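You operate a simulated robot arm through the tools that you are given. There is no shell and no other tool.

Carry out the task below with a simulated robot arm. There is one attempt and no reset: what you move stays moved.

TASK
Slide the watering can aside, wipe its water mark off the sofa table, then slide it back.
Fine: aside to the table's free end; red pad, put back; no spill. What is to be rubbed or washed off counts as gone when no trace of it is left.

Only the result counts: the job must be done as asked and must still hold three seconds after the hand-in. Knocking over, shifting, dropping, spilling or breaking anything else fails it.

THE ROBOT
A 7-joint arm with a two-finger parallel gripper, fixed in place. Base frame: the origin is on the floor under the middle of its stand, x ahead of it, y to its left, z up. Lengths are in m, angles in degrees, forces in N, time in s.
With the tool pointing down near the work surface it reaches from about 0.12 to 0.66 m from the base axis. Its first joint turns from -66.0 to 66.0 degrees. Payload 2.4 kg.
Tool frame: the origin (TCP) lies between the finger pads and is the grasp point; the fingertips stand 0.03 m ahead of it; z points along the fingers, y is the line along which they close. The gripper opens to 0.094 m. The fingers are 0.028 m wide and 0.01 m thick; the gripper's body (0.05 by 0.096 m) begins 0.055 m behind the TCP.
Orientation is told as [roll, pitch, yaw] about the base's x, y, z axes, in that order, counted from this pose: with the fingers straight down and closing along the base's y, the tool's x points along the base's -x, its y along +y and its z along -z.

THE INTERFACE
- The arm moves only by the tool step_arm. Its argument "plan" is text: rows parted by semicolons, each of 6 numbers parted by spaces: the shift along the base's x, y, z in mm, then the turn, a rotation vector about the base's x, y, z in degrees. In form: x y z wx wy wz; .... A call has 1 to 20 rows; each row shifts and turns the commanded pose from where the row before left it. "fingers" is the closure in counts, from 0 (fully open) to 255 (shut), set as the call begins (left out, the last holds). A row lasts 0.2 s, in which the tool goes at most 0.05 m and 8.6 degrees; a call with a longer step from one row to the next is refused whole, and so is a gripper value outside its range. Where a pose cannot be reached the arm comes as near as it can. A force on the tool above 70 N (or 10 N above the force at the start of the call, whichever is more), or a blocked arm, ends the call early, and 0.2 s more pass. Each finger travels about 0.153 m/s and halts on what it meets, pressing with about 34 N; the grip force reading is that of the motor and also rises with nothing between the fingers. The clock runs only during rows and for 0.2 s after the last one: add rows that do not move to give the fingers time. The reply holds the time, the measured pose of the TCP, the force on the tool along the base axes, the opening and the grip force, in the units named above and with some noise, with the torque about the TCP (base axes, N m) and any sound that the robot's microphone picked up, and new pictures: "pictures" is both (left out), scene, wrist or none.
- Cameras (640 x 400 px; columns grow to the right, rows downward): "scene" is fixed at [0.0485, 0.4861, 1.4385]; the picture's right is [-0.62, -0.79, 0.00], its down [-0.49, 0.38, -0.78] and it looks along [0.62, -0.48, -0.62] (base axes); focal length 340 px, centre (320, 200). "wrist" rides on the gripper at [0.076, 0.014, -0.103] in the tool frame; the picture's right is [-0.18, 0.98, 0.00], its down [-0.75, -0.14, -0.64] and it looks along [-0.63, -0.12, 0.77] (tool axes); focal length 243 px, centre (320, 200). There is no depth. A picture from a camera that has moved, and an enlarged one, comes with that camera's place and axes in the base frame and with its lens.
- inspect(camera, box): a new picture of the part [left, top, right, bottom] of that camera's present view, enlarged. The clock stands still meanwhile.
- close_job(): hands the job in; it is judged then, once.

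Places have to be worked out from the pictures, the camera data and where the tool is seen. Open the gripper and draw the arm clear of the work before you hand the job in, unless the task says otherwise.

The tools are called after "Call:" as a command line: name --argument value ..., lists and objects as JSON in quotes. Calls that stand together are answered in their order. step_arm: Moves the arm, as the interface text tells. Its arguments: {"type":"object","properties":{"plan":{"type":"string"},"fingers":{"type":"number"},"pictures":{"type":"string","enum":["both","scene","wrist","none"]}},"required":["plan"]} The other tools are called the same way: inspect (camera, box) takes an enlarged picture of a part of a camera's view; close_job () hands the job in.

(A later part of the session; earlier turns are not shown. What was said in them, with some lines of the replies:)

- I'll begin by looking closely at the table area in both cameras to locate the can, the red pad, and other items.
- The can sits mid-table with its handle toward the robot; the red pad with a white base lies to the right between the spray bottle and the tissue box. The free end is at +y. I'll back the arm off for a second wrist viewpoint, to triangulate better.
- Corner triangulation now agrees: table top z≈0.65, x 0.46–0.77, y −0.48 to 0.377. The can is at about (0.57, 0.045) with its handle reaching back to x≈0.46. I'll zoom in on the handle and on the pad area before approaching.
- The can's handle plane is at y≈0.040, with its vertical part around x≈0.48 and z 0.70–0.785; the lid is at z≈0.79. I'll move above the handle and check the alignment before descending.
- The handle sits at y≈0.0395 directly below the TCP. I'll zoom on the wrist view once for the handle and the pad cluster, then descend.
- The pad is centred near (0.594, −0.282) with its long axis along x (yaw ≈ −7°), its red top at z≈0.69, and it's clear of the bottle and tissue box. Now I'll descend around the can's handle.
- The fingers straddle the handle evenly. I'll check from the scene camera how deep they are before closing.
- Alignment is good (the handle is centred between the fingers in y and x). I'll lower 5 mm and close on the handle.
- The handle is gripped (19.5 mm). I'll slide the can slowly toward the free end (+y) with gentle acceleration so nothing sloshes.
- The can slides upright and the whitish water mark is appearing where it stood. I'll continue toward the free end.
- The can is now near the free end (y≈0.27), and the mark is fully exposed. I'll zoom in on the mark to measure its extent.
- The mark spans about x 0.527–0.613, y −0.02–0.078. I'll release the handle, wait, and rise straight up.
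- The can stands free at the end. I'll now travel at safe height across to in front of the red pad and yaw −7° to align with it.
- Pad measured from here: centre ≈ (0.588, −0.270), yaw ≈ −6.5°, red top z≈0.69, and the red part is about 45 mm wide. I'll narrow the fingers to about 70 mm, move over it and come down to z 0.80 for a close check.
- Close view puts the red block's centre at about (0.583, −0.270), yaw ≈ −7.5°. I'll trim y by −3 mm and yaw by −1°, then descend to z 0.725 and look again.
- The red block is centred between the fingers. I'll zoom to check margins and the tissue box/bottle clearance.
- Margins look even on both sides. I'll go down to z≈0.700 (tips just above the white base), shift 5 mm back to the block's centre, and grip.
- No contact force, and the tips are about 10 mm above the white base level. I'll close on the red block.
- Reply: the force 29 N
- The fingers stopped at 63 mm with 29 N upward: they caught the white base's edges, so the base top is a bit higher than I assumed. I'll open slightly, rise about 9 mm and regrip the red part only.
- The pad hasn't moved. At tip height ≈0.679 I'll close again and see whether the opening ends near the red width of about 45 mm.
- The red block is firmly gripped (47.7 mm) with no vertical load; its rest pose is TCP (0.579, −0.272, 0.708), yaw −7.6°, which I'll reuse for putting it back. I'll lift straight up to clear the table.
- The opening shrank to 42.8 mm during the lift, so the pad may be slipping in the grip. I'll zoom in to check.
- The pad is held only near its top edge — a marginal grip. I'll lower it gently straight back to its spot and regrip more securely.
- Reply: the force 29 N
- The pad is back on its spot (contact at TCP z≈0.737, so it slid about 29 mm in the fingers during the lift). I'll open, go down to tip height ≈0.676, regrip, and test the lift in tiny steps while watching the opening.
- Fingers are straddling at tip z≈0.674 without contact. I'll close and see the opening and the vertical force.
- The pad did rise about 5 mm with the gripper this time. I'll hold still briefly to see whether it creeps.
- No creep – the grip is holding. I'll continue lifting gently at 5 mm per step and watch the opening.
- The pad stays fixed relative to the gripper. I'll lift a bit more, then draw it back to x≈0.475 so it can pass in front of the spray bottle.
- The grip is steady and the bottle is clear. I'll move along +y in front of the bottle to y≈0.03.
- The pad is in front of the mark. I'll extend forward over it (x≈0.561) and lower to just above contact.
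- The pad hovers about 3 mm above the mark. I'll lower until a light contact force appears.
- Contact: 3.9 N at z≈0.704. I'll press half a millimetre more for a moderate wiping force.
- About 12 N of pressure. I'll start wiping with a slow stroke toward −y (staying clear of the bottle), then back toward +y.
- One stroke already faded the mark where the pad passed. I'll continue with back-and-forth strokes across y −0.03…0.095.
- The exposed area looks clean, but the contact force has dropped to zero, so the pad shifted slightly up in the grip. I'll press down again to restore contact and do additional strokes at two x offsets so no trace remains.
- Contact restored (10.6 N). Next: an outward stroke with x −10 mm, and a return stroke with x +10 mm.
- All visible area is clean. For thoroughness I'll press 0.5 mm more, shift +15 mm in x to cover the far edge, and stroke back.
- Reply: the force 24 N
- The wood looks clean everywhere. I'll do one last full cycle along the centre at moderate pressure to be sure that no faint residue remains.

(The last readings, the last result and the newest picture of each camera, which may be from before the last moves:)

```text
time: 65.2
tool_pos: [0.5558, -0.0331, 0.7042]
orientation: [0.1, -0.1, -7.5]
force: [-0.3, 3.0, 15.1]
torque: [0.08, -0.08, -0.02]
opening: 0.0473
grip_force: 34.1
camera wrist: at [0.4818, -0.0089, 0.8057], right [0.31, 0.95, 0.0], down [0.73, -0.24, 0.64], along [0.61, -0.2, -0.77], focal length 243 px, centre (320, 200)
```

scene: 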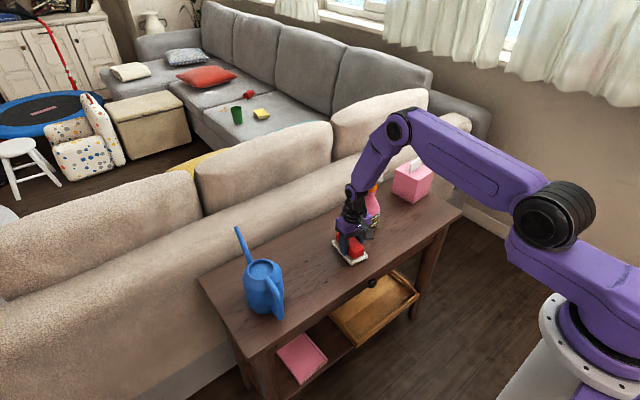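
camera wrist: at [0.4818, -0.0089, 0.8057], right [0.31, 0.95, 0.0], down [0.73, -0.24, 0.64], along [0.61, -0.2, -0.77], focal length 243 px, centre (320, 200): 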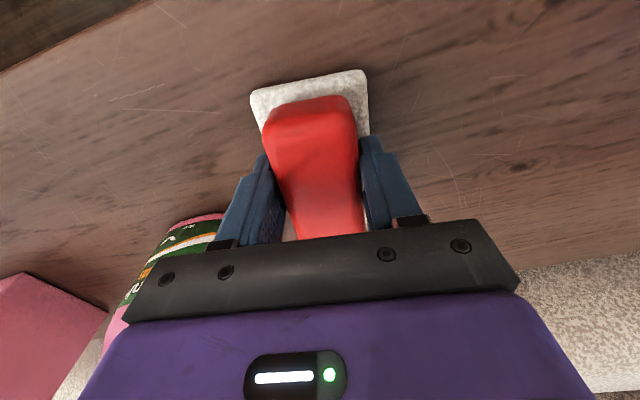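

Now I'll lift the pad gently, draw it back to x≈0.475, and check the whole wiped area.

Call:
step_arm --plan "0 0 1 0 0 0; 0 0 2 0 0 0; 0 0 4 0 0 0; 0 0 6 0 0 0; 0 0 8 0 0 0; 0 0 10 0 0 0; 0 0 10 0 0 0; 0 0 8 0 0 0; 0 0 5 0 0 0; 0 0 2 0 0 0; -4 0 0 0 0 0; -8 0 0 0 0 0; -12 0 0 0 0 0; -14 0 0 0 0 0; -14 0 0 0 0 0; -12 0 0 0 0 0; -9 0 0 0 0 0; -5 0 0 0 0 0; -3 0 0 0 0 0; 0 0 0 0 0 0" --fingers 255

Call:
inspect --camera "scene" --box '[280, 200, 400, 290]'

Call:
inspect --camera "wrist" --box '[300, 60, 560, 260]'

```text
time: 69.4
tool_pos: [0.4739, -0.0309, 0.759]
orientation: [0.0, -0.1, -7.7]
force: [0.2, 0.9, -1.2]
torque: [0.0, 0.04, 0.02]
opening: 0.0476
grip_force: 34.2
camera wrist: at [0.3999, -0.0079, 0.8615], right [0.31, 0.95, 0.0], down [0.73, -0.24, 0.64], along [0.61, -0.2, -0.77], focal length 243 px, centre (320, 200)
```

scene: 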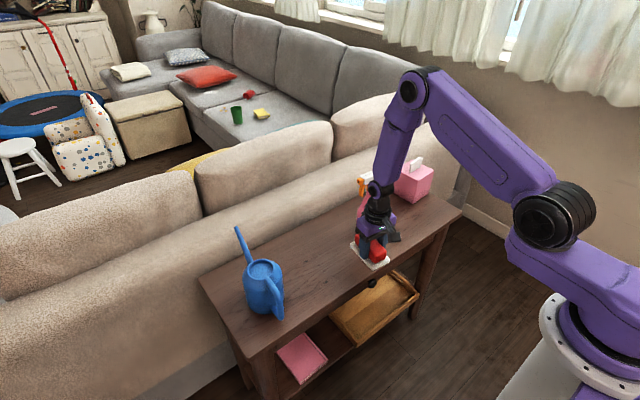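
wrist: 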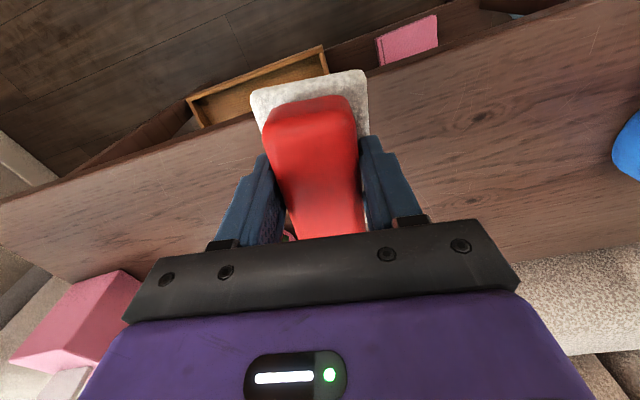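

```text
4.44 times, centred on (340, 245) of scene
camera zoom: at [0.0485, 0.4861, 1.4385], right [-0.62, -0.79, 0.0], down [-0.49, 0.38, -0.78], along [0.62, -0.48, -0.62], focal length 1513 px, centre (231, 0)
```

zoom: 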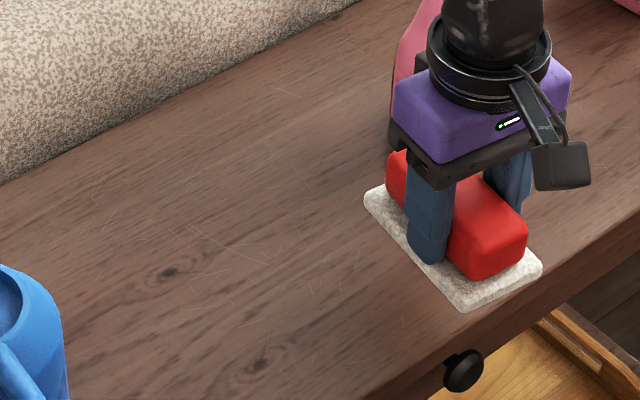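

```text
2.00 times, centred on (430, 160) of wrist
camera zoom: at [0.3999, -0.0079, 0.8615], right [0.31, 0.95, 0.0], down [0.73, -0.24, 0.64], along [0.61, -0.2, -0.77], focal length 485 px, centre (100, 280)
```

zoom: 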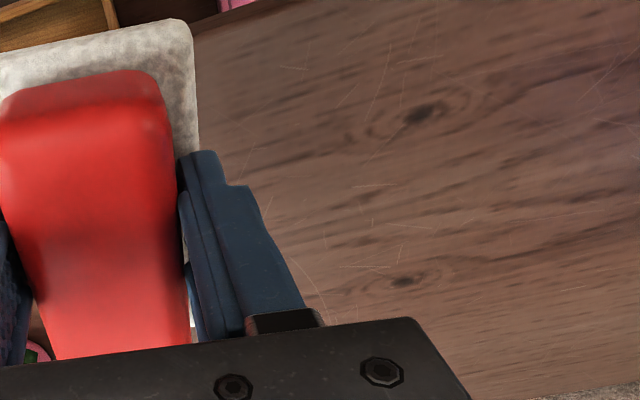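

The table is clean. Now I'll take the pad back: the same path reversed, −240 mm in y in front of the bottle.

Call:
step_arm --plan "0 -4 0 0 0 0; 0 -8 0 0 0 0; 0 -12 0 0 0 0; 0 -16 0 0 0 0; 0 -20 0 0 0 0; 0 -20 0 0 0 0; 0 -20 0 0 0 0; 0 -20 0 0 0 0; 0 -20 0 0 0 0; 0 -20 0 0 0 0; 0 -20 0 0 0 0; 0 -20 0 0 0 0; 0 -16 0 0 0 0; 0 -12 0 0 0 0; 0 -8 0 0 0 0; 0 -4 0 0 0 0; 0 0 0 0 0 0" --fingers 255

```text
time: 73.0
tool_pos: [0.4756, -0.2711, 0.7581]
orientation: [0.0, -0.1, -7.5]
force: [-0.4, -0.6, -0.7]
torque: [-0.03, 0.02, 0.03]
opening: 0.0476
grip_force: 33.6
camera wrist: at [0.4004, -0.2478, 0.8617], right [0.31, 0.95, 0.0], down [0.73, -0.24, 0.64], along [0.61, -0.2, -0.77], focal length 243 px, centre (320, 200)
```

scene: 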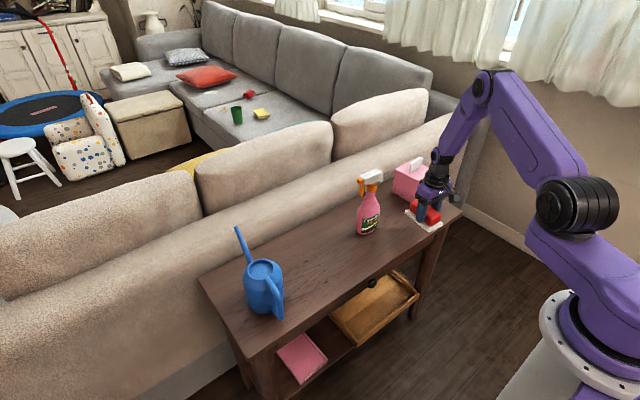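
wrist: 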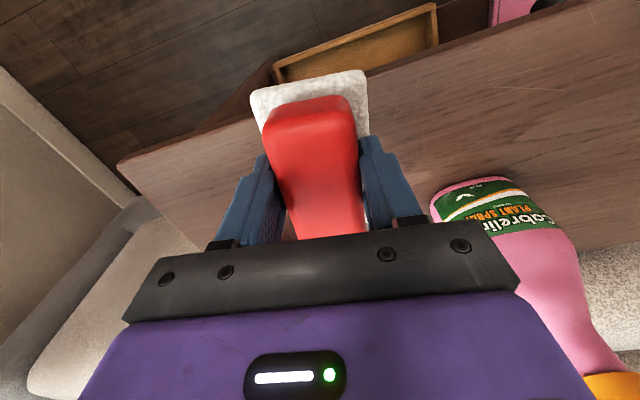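

I'm back in front of the pad's original spot. I'll extend +103 mm in x and lower to just above contact.

Call:
step_arm --plan "4 0 0 0 0 0; 8 0 0 0 0 0; 12 0 0 0 0 0; 14 0 0 0 0 0; 15 0 0 0 0 0; 14 0 0 0 0 0; 13 0 0 0 0 0; 11 0 0 0 0 0; 8 0 0 0 0 0; 4 0 0 0 0 0; 0 0 -5 0 0 0; 0 0 -8 0 0 0; 0 0 -10 0 0 0; 0 0 -10 0 0 0; 0 0 -8 0 0 0; 0 0 -6 0 0 0; 0 0 -4 0 0 0; 0 0 -2 0 0 0; 0 0 0 0 0 0" --fingers 255

Call:
inspect --camera "scene" --box '[345, 150, 445, 240]'

```text
time: 77.0
tool_pos: [0.5781, -0.2709, 0.7064]
orientation: [0.0, -0.1, -7.6]
force: [0.3, 0.5, -0.1]
torque: [0.01, 0.01, 0.0]
opening: 0.0474
grip_force: 33.7
camera wrist: at [0.503, -0.248, 0.808], right [0.31, 0.95, 0.0], down [0.73, -0.24, 0.64], along [0.61, -0.2, -0.77], focal length 243 px, centre (320, 200)
```

scene: 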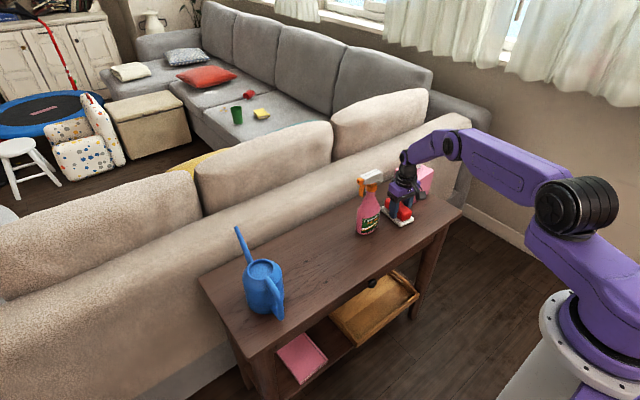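
wrist: 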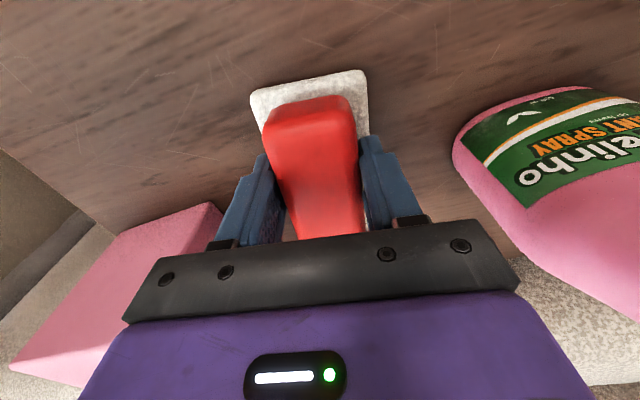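

```text
4.44 times, centred on (395, 195) of scene
camera zoom: at [0.0485, 0.4861, 1.4385], right [-0.62, -0.79, 0.0], down [-0.49, 0.38, -0.78], along [0.62, -0.48, -0.62], focal length 1513 px, centre (-13, 222)
```

zoom: 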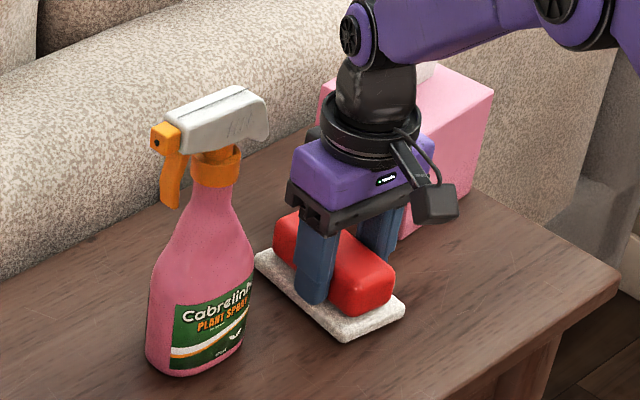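

The pad is right over its original footprint, about 2 mm up. I'll lower in small steps to contact.

Call:
step_arm --plan "0 0 -1 0 0 0; 0 0 -0.7 0 0 0; 0 0 0 0 0 0" --fingers 255 --pictures "none"

```text
time: 77.8
tool_pos: [0.5769, -0.2722, 0.7046]
orientation: [0.0, -0.1, -7.6]
force: [-0.3, 0.5, -1.0]
torque: [-0.01, 0.03, 0.01]
opening: 0.0475
grip_force: 33.6
```

Call:
step_arm --plan "0 0 -0.7 0 0 0; 0 0 0 0 0 0" --fingers 255 --pictures "none"

```text
time: 78.4
tool_pos: [0.5775, -0.2714, 0.7044]
orientation: [-0.1, -0.1, -7.6]
force: [-1.1, 0.7, 2.3]
torque: [0.07, 0.11, 0.01]
opening: 0.0475
grip_force: 34.0
```

Touching at 2.3 N. I'll release by opening to about 72 mm, then rise straight up.

Call:
step_arm --plan "0 0 0 0 0 0; 0 0 0 0 0 0; 0 0 0 0 0 0; 0 0 3 0 0 0; 0 0 8 0 0 0; 0 0 15 0 0 0; 0 0 25 0 0 0; 0 0 40 0 0 0; 0 0 40 0 0 0; 0 0 40 0 0 0; 0 0 0 0 0 0" --fingers 60

Call:
inspect --camera "scene" --box '[350, 150, 450, 250]'

```text
time: 80.8
tool_pos: [0.5791, -0.2729, 0.8762]
orientation: [-0.1, -0.1, -7.7]
force: [0.2, 0.4, 0.2]
torque: [0.02, -0.02, 0.01]
opening: 0.0719
grip_force: 0.1
camera wrist: at [0.5028, -0.2486, 0.9784], right [0.31, 0.95, 0.0], down [0.73, -0.24, 0.64], along [0.61, -0.2, -0.77], focal length 243 px, centre (320, 200)
```

scene: 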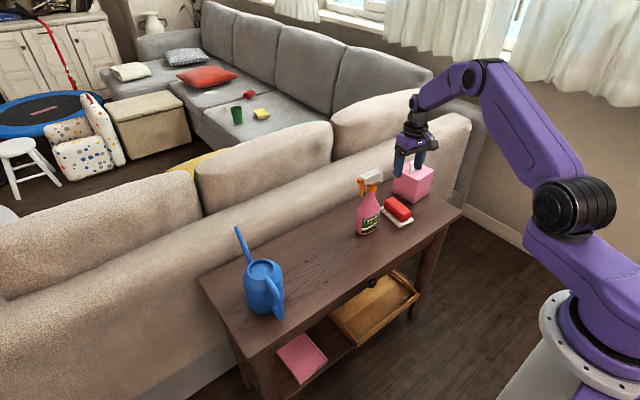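
wrist: 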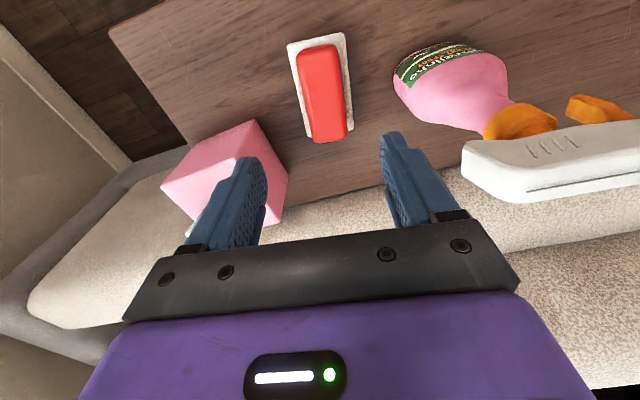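

```text
4.00 times, centred on (400, 200) of scene
camera zoom: at [0.0485, 0.4861, 1.4385], right [-0.62, -0.79, 0.0], down [-0.49, 0.38, -0.78], along [0.62, -0.48, -0.62], focal length 1362 px, centre (0, 200)
```

zoom: 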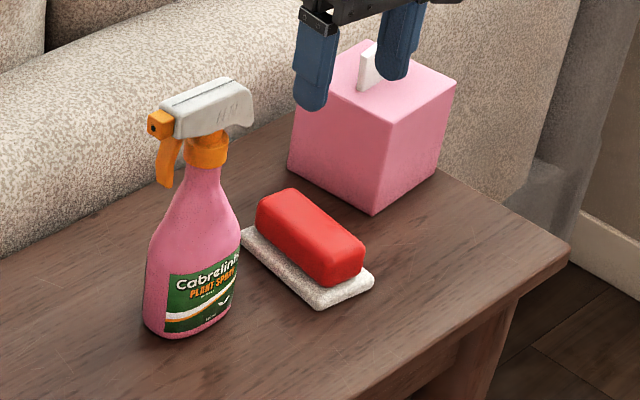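

The pad sits exactly where it was originally. I'll rise, retract and travel back to above the can's handle, turning yaw back to 0.

Call:
step_arm --plan "0 0 40 0 0 0; -15 0 40 0 0 0; -35 0 15 0 0 0; -40 0 0 0 0 0; -7 20 0 0 0 2; 0 40 0 0 0 3; 0 45 0 0 0 2.6; 0 45 0 0 0 0; 0 45 0 0 0 0; 0 45 0 0 0 0; 0 45 0 0 0 0; 0 45 0 0 0 0; 0 45 0 0 0 0; 0 45 0 0 0 0; 0 45 0 0 0 0; 0 40 0 0 0 0; 0 25 0 0 0 0; 0 10 0 0 0 0; 0 0 0 0 0 0" --fingers 0

```text
time: 84.8
tool_pos: [0.4809, 0.2693, 0.9688]
orientation: [0.1, -0.1, 0.0]
force: [-0.6, -0.1, -0.1]
torque: [0.01, 0.01, -0.02]
opening: 0.0941
grip_force: 0.0
camera wrist: at [0.4049, 0.2834, 1.0717], right [0.18, 0.98, 0.0], down [0.75, -0.14, 0.64], along [0.63, -0.12, -0.77], focal length 243 px, centre (320, 200)
```

scene: 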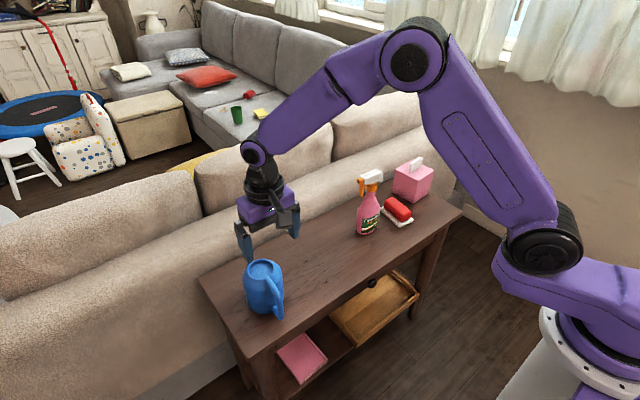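
wrist: 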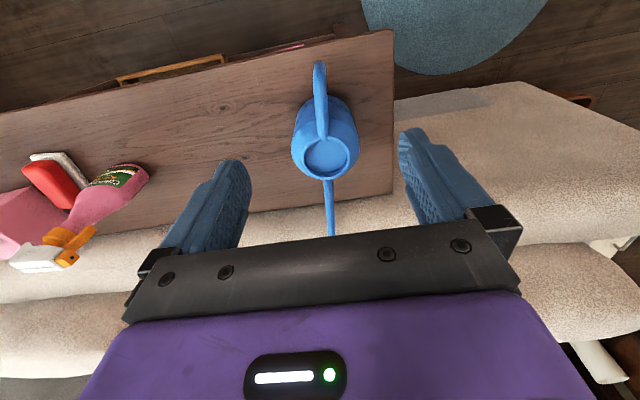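

The previously marked area is bare wood now; I'll zoom to double check, and I'm nearly exactly above the handle (about 1.4 mm too far in +y).

Call:
inspect --camera "wrist" --box '[140, 90, 280, 190]'

Call:
inspect --camera "scene" --box '[290, 225, 370, 295]'

Call:
step_arm --plan "0.5 -1.4 -40 0 0 0; 0 0 -40 0 0 0; 0 0 -40 0 0 0; 0 0 -35 0 0 0; 0 0 -30 0 0 0; 0 0 -20 0 0 0; 0 0 -9 0 0 0; 0 0 0 0 0 0" --fingers 0

```text
4.00 times, centred on (210, 140) of wrist
camera zoom: at [0.4049, 0.2834, 1.0717], right [0.18, 0.98, 0.0], down [0.75, -0.14, 0.64], along [0.63, -0.12, -0.77], focal length 970 px, centre (760, 440)
```

zoom: 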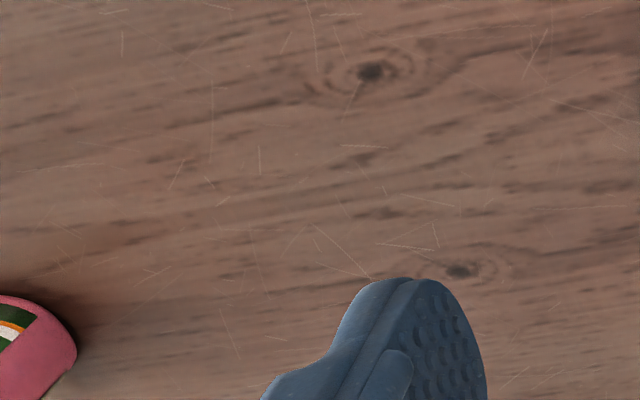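

```text
5.71 times, centred on (330, 260) of scene
camera zoom: at [0.0485, 0.4861, 1.4385], right [-0.62, -0.79, 0.0], down [-0.49, 0.38, -0.78], along [0.62, -0.48, -0.62], focal length 1945 px, centre (263, -143)
```

zoom: 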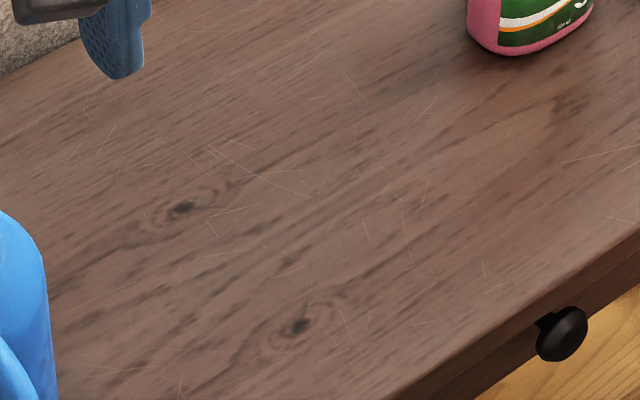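

```text
time: 86.6
tool_pos: [0.4836, 0.2667, 0.755]
orientation: [0.0, 0.0, 0.1]
force: [0.8, -0.4, -1.0]
torque: [-0.01, -0.01, 0.02]
opening: 0.0941
grip_force: 0.0
camera wrist: at [0.4059, 0.2808, 0.8576], right [0.18, 0.98, 0.0], down [0.75, -0.14, 0.64], along [0.63, -0.12, -0.77], focal length 243 px, centre (320, 200)
```

scene: 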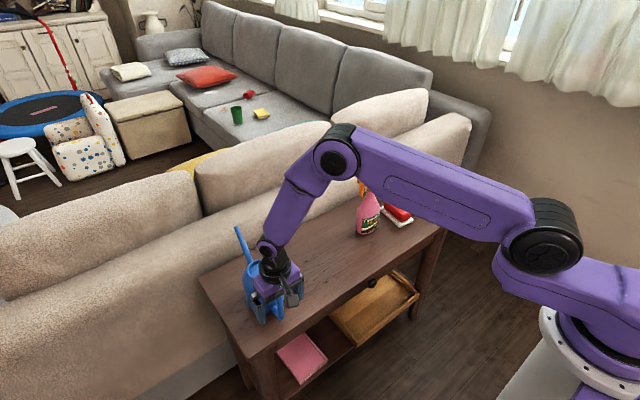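
wrist: 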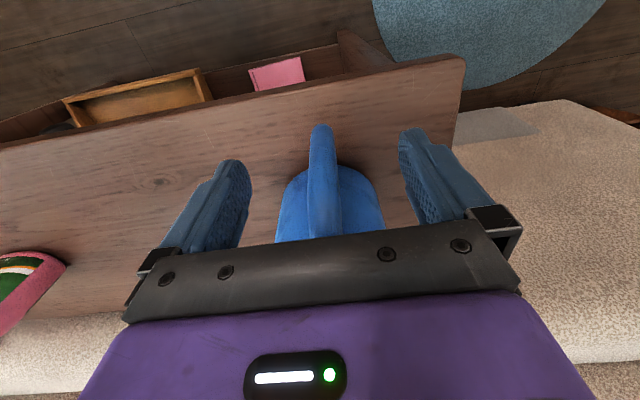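

No trace of the mark in either view. The fingers straddle the handle as before; I'll close on it.

Call:
step_arm --plan "0 0.6 0 0 0 0; 0 0 0 0 0 0; 0 0 0 0 0 0; 0 0 0 0 0 0" --fingers 255

```text
time: 87.6
tool_pos: [0.4835, 0.2669, 0.7556]
orientation: [-0.1, -0.1, 0.0]
force: [0.0, -1.0, 0.0]
torque: [0.12, 0.02, -0.17]
opening: 0.0201
grip_force: 33.5
camera wrist: at [0.4059, 0.2813, 0.8578], right [0.18, 0.98, 0.0], down [0.75, -0.14, 0.64], along [0.63, -0.12, -0.77], focal length 243 px, centre (320, 200)
```

scene: 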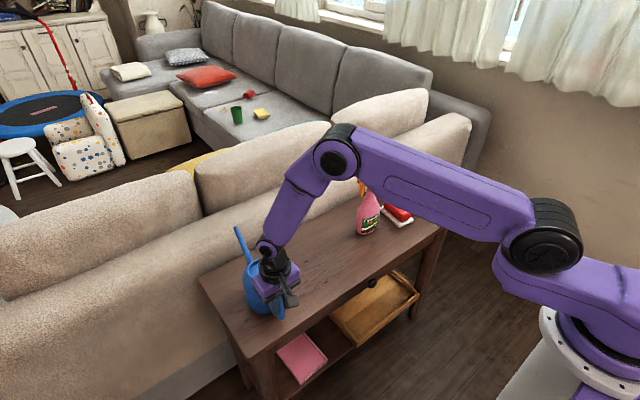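
wrist: 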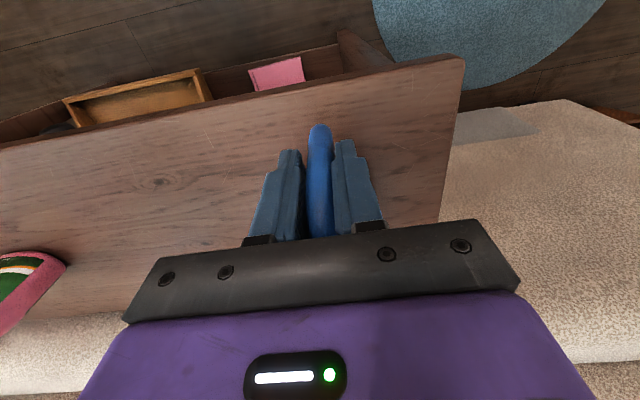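

The handle is gripped. I'll slide the can back −y slowly in two stages, total 229 mm.

Call:
step_arm --plan "0 -2 0 0 0 0; 0 -4 0 0 0 0; 0 -6 0 0 0 0; 0 -8 0 0 0 0; 0 -10 0 0 0 0; 0 -10 0 0 0 0; 0 -10 0 0 0 0; 0 -10 0 0 0 0; 0 -10 0 0 0 0; 0 -10 0 0 0 0; 0 -10 0 0 0 0; 0 -10 0 0 0 0; 0 -10 0 0 0 0; 0 -10 0 0 0 0; 0 -10 0 0 0 0; 0 -8 0 0 0 0; 0 -6 0 0 0 0; 0 -4 0 0 0 0; 0 -2 0 0 0 0; 0 0 0 0 0 0" --fingers 255

```text
time: 91.8
tool_pos: [0.4815, 0.1172, 0.7567]
orientation: [0.0, -0.1, 0.0]
force: [-0.1, 0.4, 0.5]
torque: [0.02, 0.49, 0.01]
opening: 0.0197
grip_force: 33.8
camera wrist: at [0.4049, 0.1314, 0.8581], right [0.18, 0.98, 0.0], down [0.75, -0.14, 0.64], along [0.63, -0.12, -0.77], focal length 243 px, centre (320, 200)
```

scene: 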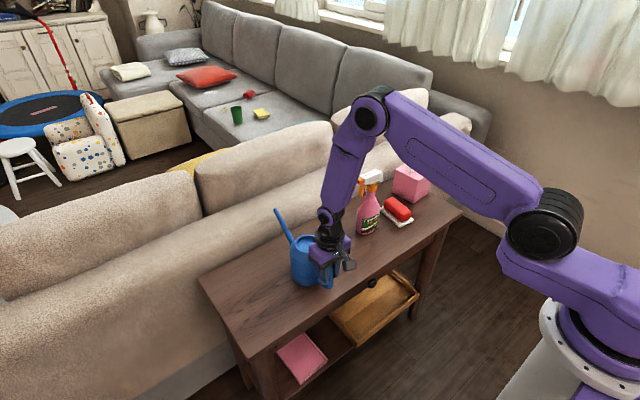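
wrist: 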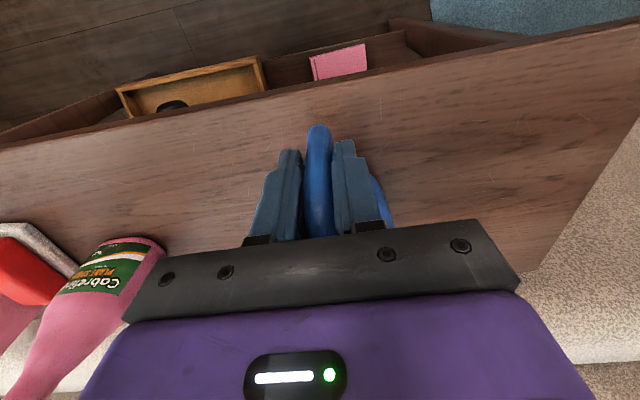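

Stage one is done, the can is upright and stable. Final 79 mm back to its original place.

Call:
step_arm --plan "0 -2 0 0 0 0; 0 -4 0 0 0 0; 0 -6 0 0 0 0; 0 -8 0 0 0 0; 0 -10 0 0 0 0; 0 -10 0 0 0 0; 0 -10 0 0 0 0; 0 -9 0 0 0 0; 0 -8 0 0 0 0; 0 -6 0 0 0 0; 0 -4 0 0 0 0; 0 -2 0 0 0 0; 0 0 0 0 0 0" --fingers 255

Call:
inspect --camera "scene" --box '[290, 190, 400, 290]'

Call:
inspect --camera "wrist" --box '[220, 100, 440, 250]'

```text
time: 94.6
tool_pos: [0.4821, 0.0386, 0.7567]
orientation: [0.0, -0.1, 0.0]
force: [0.5, -0.3, 0.2]
torque: [-0.04, 0.36, 0.0]
opening: 0.0197
grip_force: 34.3
camera wrist: at [0.4044, 0.0524, 0.8584], right [0.18, 0.98, 0.0], down [0.75, -0.14, 0.64], along [0.63, -0.12, -0.77], focal length 243 px, centre (320, 200)
```

scene: 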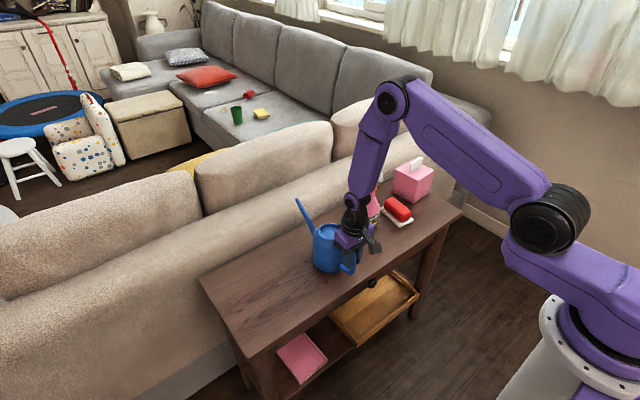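
wrist: 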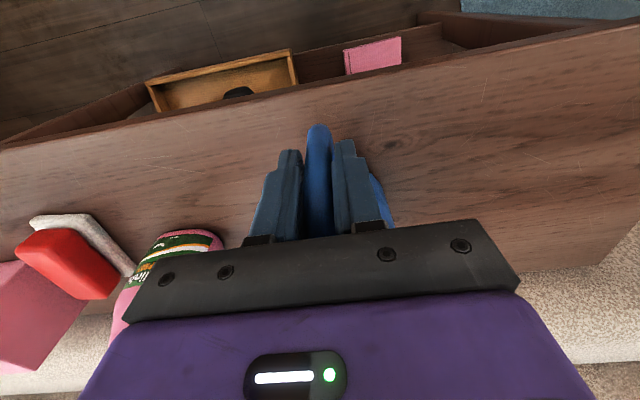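

```text
4.00 times, centred on (345, 240) of scene
camera zoom: at [0.0486, 0.4861, 1.4385], right [-0.62, -0.79, 0.0], down [-0.49, 0.38, -0.78], along [0.62, -0.48, -0.62], focal length 1362 px, centre (220, 40)
```

zoom: 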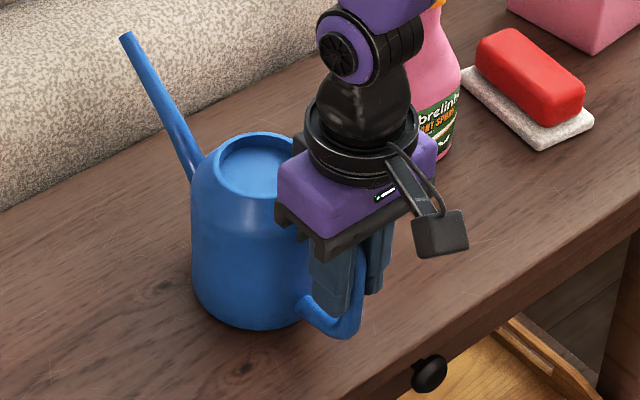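

```text
2.67 times, centred on (330, 175) of wrist
camera zoom: at [0.4044, 0.0524, 0.8584], right [0.18, 0.98, 0.0], down [0.75, -0.14, 0.64], along [0.63, -0.12, -0.77], focal length 647 px, centre (293, 267)
```

zoom: 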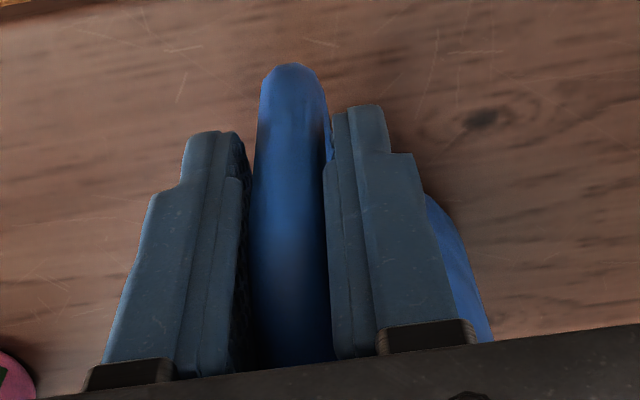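

The can is back at the handle's original spot, but the spout tip appears about 1 cm toward +y – a yaw of roughly 2.4° about the handle. I'll gently rotate the grip −2.4° to realign it.

Call:
step_arm --plan "0 0 0 0 0 -0.4; 0 0 0 0 0 -0.6; 0 0 0 0 0 -0.6; 0 0 0 0 0 -0.6; 0 0 0 0 0 -0.3; 0 0 0 0 0 0" --fingers 255

Call:
inspect --camera "scene" --box '[290, 190, 400, 290]'

```text
time: 96.0
tool_pos: [0.4828, 0.0386, 0.756]
orientation: [0.1, -0.2, -2.5]
force: [2.0, 1.4, 0.2]
torque: [-0.1, -0.28, 0.15]
opening: 0.0195
grip_force: 34.3
camera wrist: at [0.4051, 0.056, 0.8581], right [0.23, 0.97, 0.0], down [0.74, -0.17, 0.64], along [0.63, -0.15, -0.76], focal length 243 px, centre (320, 200)
```

scene: 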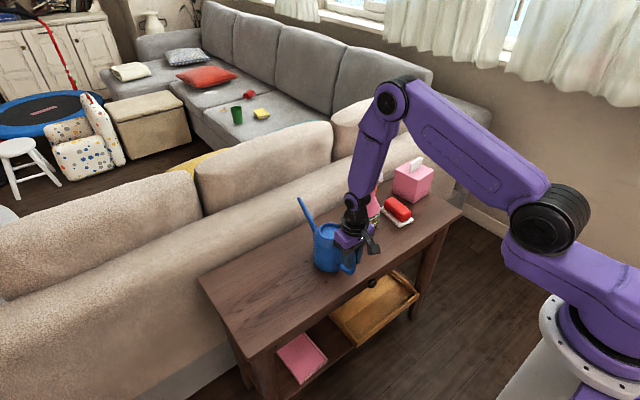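
wrist: 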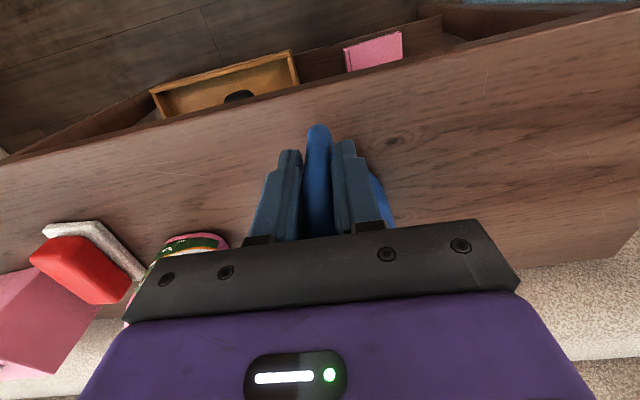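

```text
4.00 times, centred on (345, 240) of scene
camera zoom: at [0.0486, 0.4861, 1.4385], right [-0.62, -0.79, 0.0], down [-0.49, 0.38, -0.78], along [0.62, -0.48, -0.62], focal length 1362 px, centre (220, 40)
```

zoom: 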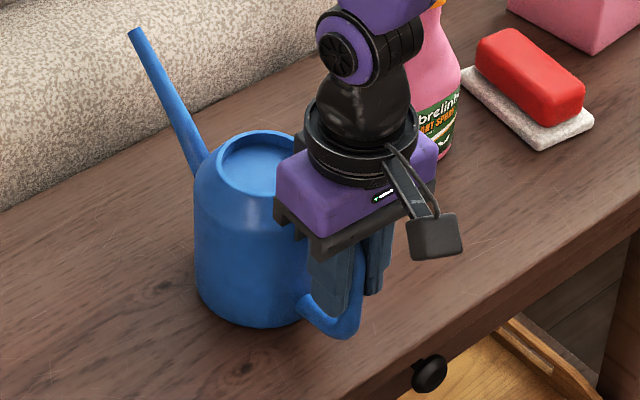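

The spout tip now matches its original image position within a pixel. I'll release the handle and rise straight up.

Call:
step_arm --plan "0 0 0 0 0 0; 0 0 0 0 0 0; 0 0 0 0 0 0; 0 0 10 0 0 0; 0 0 20 0 0 0; 0 0 35 0 0 0; 0 0 45 0 0 0; 0 0 45 0 0 0; 0 0 45 0 0 0; 0 0 0 0 0 0" --fingers 0

Call:
step_arm --plan "-30 0 15 0 0 0; -45 0 15 0 0 0; -45 0 10 0 0 0.8; -45 0 10 0 0 0.8; -30 0 0 0 0 0.9; 0 0 0 0 0 0; 0 0 0 0 0 0" --fingers 0

Call:
inspect --camera "scene" --box '[285, 185, 385, 285]'

Call:
inspect --camera "scene" --box '[190, 150, 470, 400]'

```text
time: 98.2
tool_pos: [0.4825, 0.0369, 0.9558]
orientation: [0.0, -0.1, -2.5]
force: [-0.6, -0.2, 0.1]
torque: [0.01, 0.0, 0.02]
opening: 0.094
grip_force: 0.1
camera wrist: at [0.4068, 0.0548, 1.0574], right [0.23, 0.97, 0.0], down [0.75, -0.17, 0.64], along [0.63, -0.15, -0.77], focal length 243 px, centre (320, 200)
```

scene: 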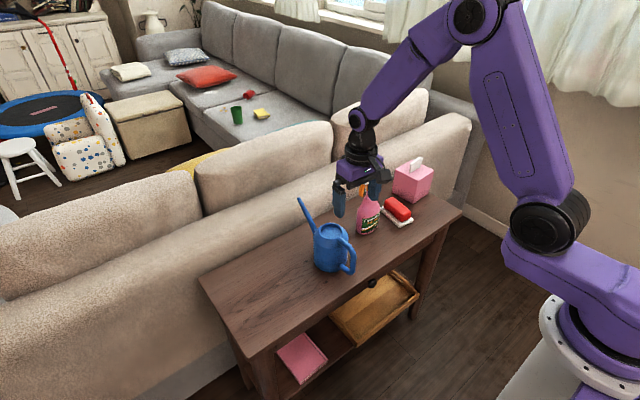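
wrist: 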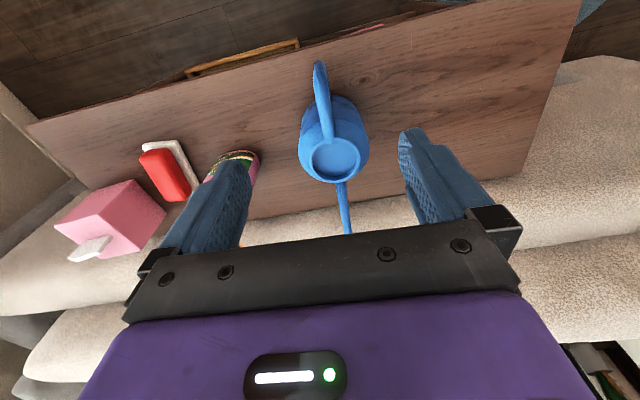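

```text
time: 99.8
tool_pos: [0.2985, 0.0385, 1.003]
orientation: [0.0, -0.1, -0.1]
force: [-0.1, 0.3, -0.1]
torque: [0.01, -0.04, -0.01]
opening: 0.0939
grip_force: 0.1
out of reach, approached as far as the arm can: row 4
camera wrist: at [0.2212, 0.0523, 1.1059], right [0.18, 0.98, 0.0], down [0.75, -0.14, 0.64], along [0.63, -0.12, -0.77], focal length 243 px, centre (320, 200)
```

scene: 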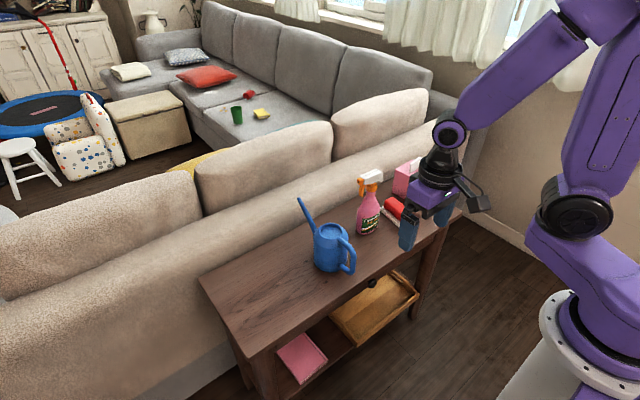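
wrist: 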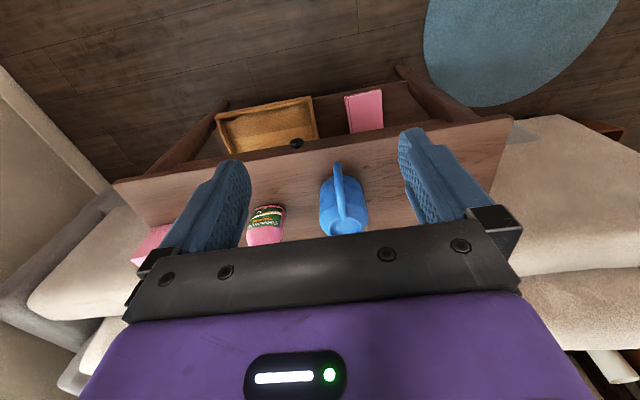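

```text
4.00 times, centred on (335, 235) of scene
camera zoom: at [0.0485, 0.4861, 1.4385], right [-0.62, -0.79, 0.0], down [-0.49, 0.38, -0.78], along [0.62, -0.48, -0.62], focal length 1362 px, centre (260, 60)
```

zoom: 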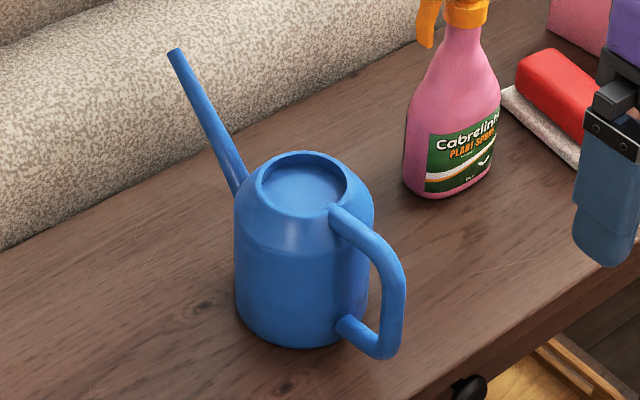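

```text
1.60 times, centred on (330, 275) of scene
camera zoom: at [0.0485, 0.4861, 1.4385], right [-0.62, -0.79, 0.0], down [-0.49, 0.38, -0.78], along [0.62, -0.48, -0.62], focal length 545 px, centre (304, 80)
```

zoom: 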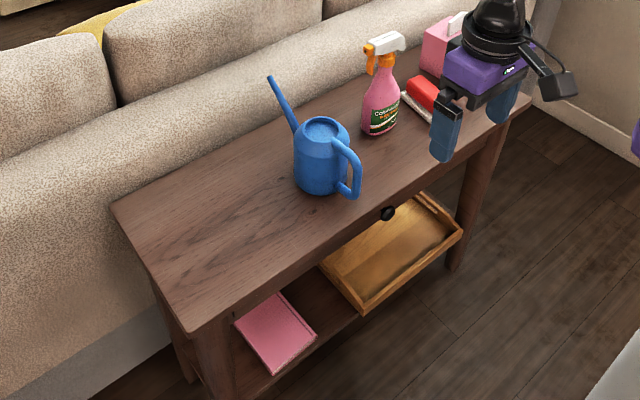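

The can is back in its original pose, upright, with no mark at its base; the pad, bottle and tissue box are all in their original places. The gripper is open and clear of the table, so I'm handing in the job.

Call:
close_job

```text
The job is handed in.
```

The job is done and handed in: the water mark is off the sofa table and the watering can is back where it stood. I don't have the judged result, only what the cameras and force readings showed.

- **Can:** I slid it by its handle to about y = 0.27 m at the free (+y) end. Afterwards I slid it back to its original spot. It stayed upright the whole time, and no spill was visible.
- **Water mark:** I wiped it with several strokes of the red pad. No trace showed in either camera's close-up before the can went back.
- **Red pad:** It is back on its original footprint, within a couple of millimetres. On the first attempt to lift it, it slipped about 29 mm in the grip. I set it down on the same spot and regripped it, so nothing was dropped.
- **Everything else:** The spray bottle and tissue box look unmoved. The gripper is open and clear of the table.

After sliding back, the can was turned about 2.4° around its handle. I rotated it back, and the spout tip now matches its starting image position within a pixel or so.
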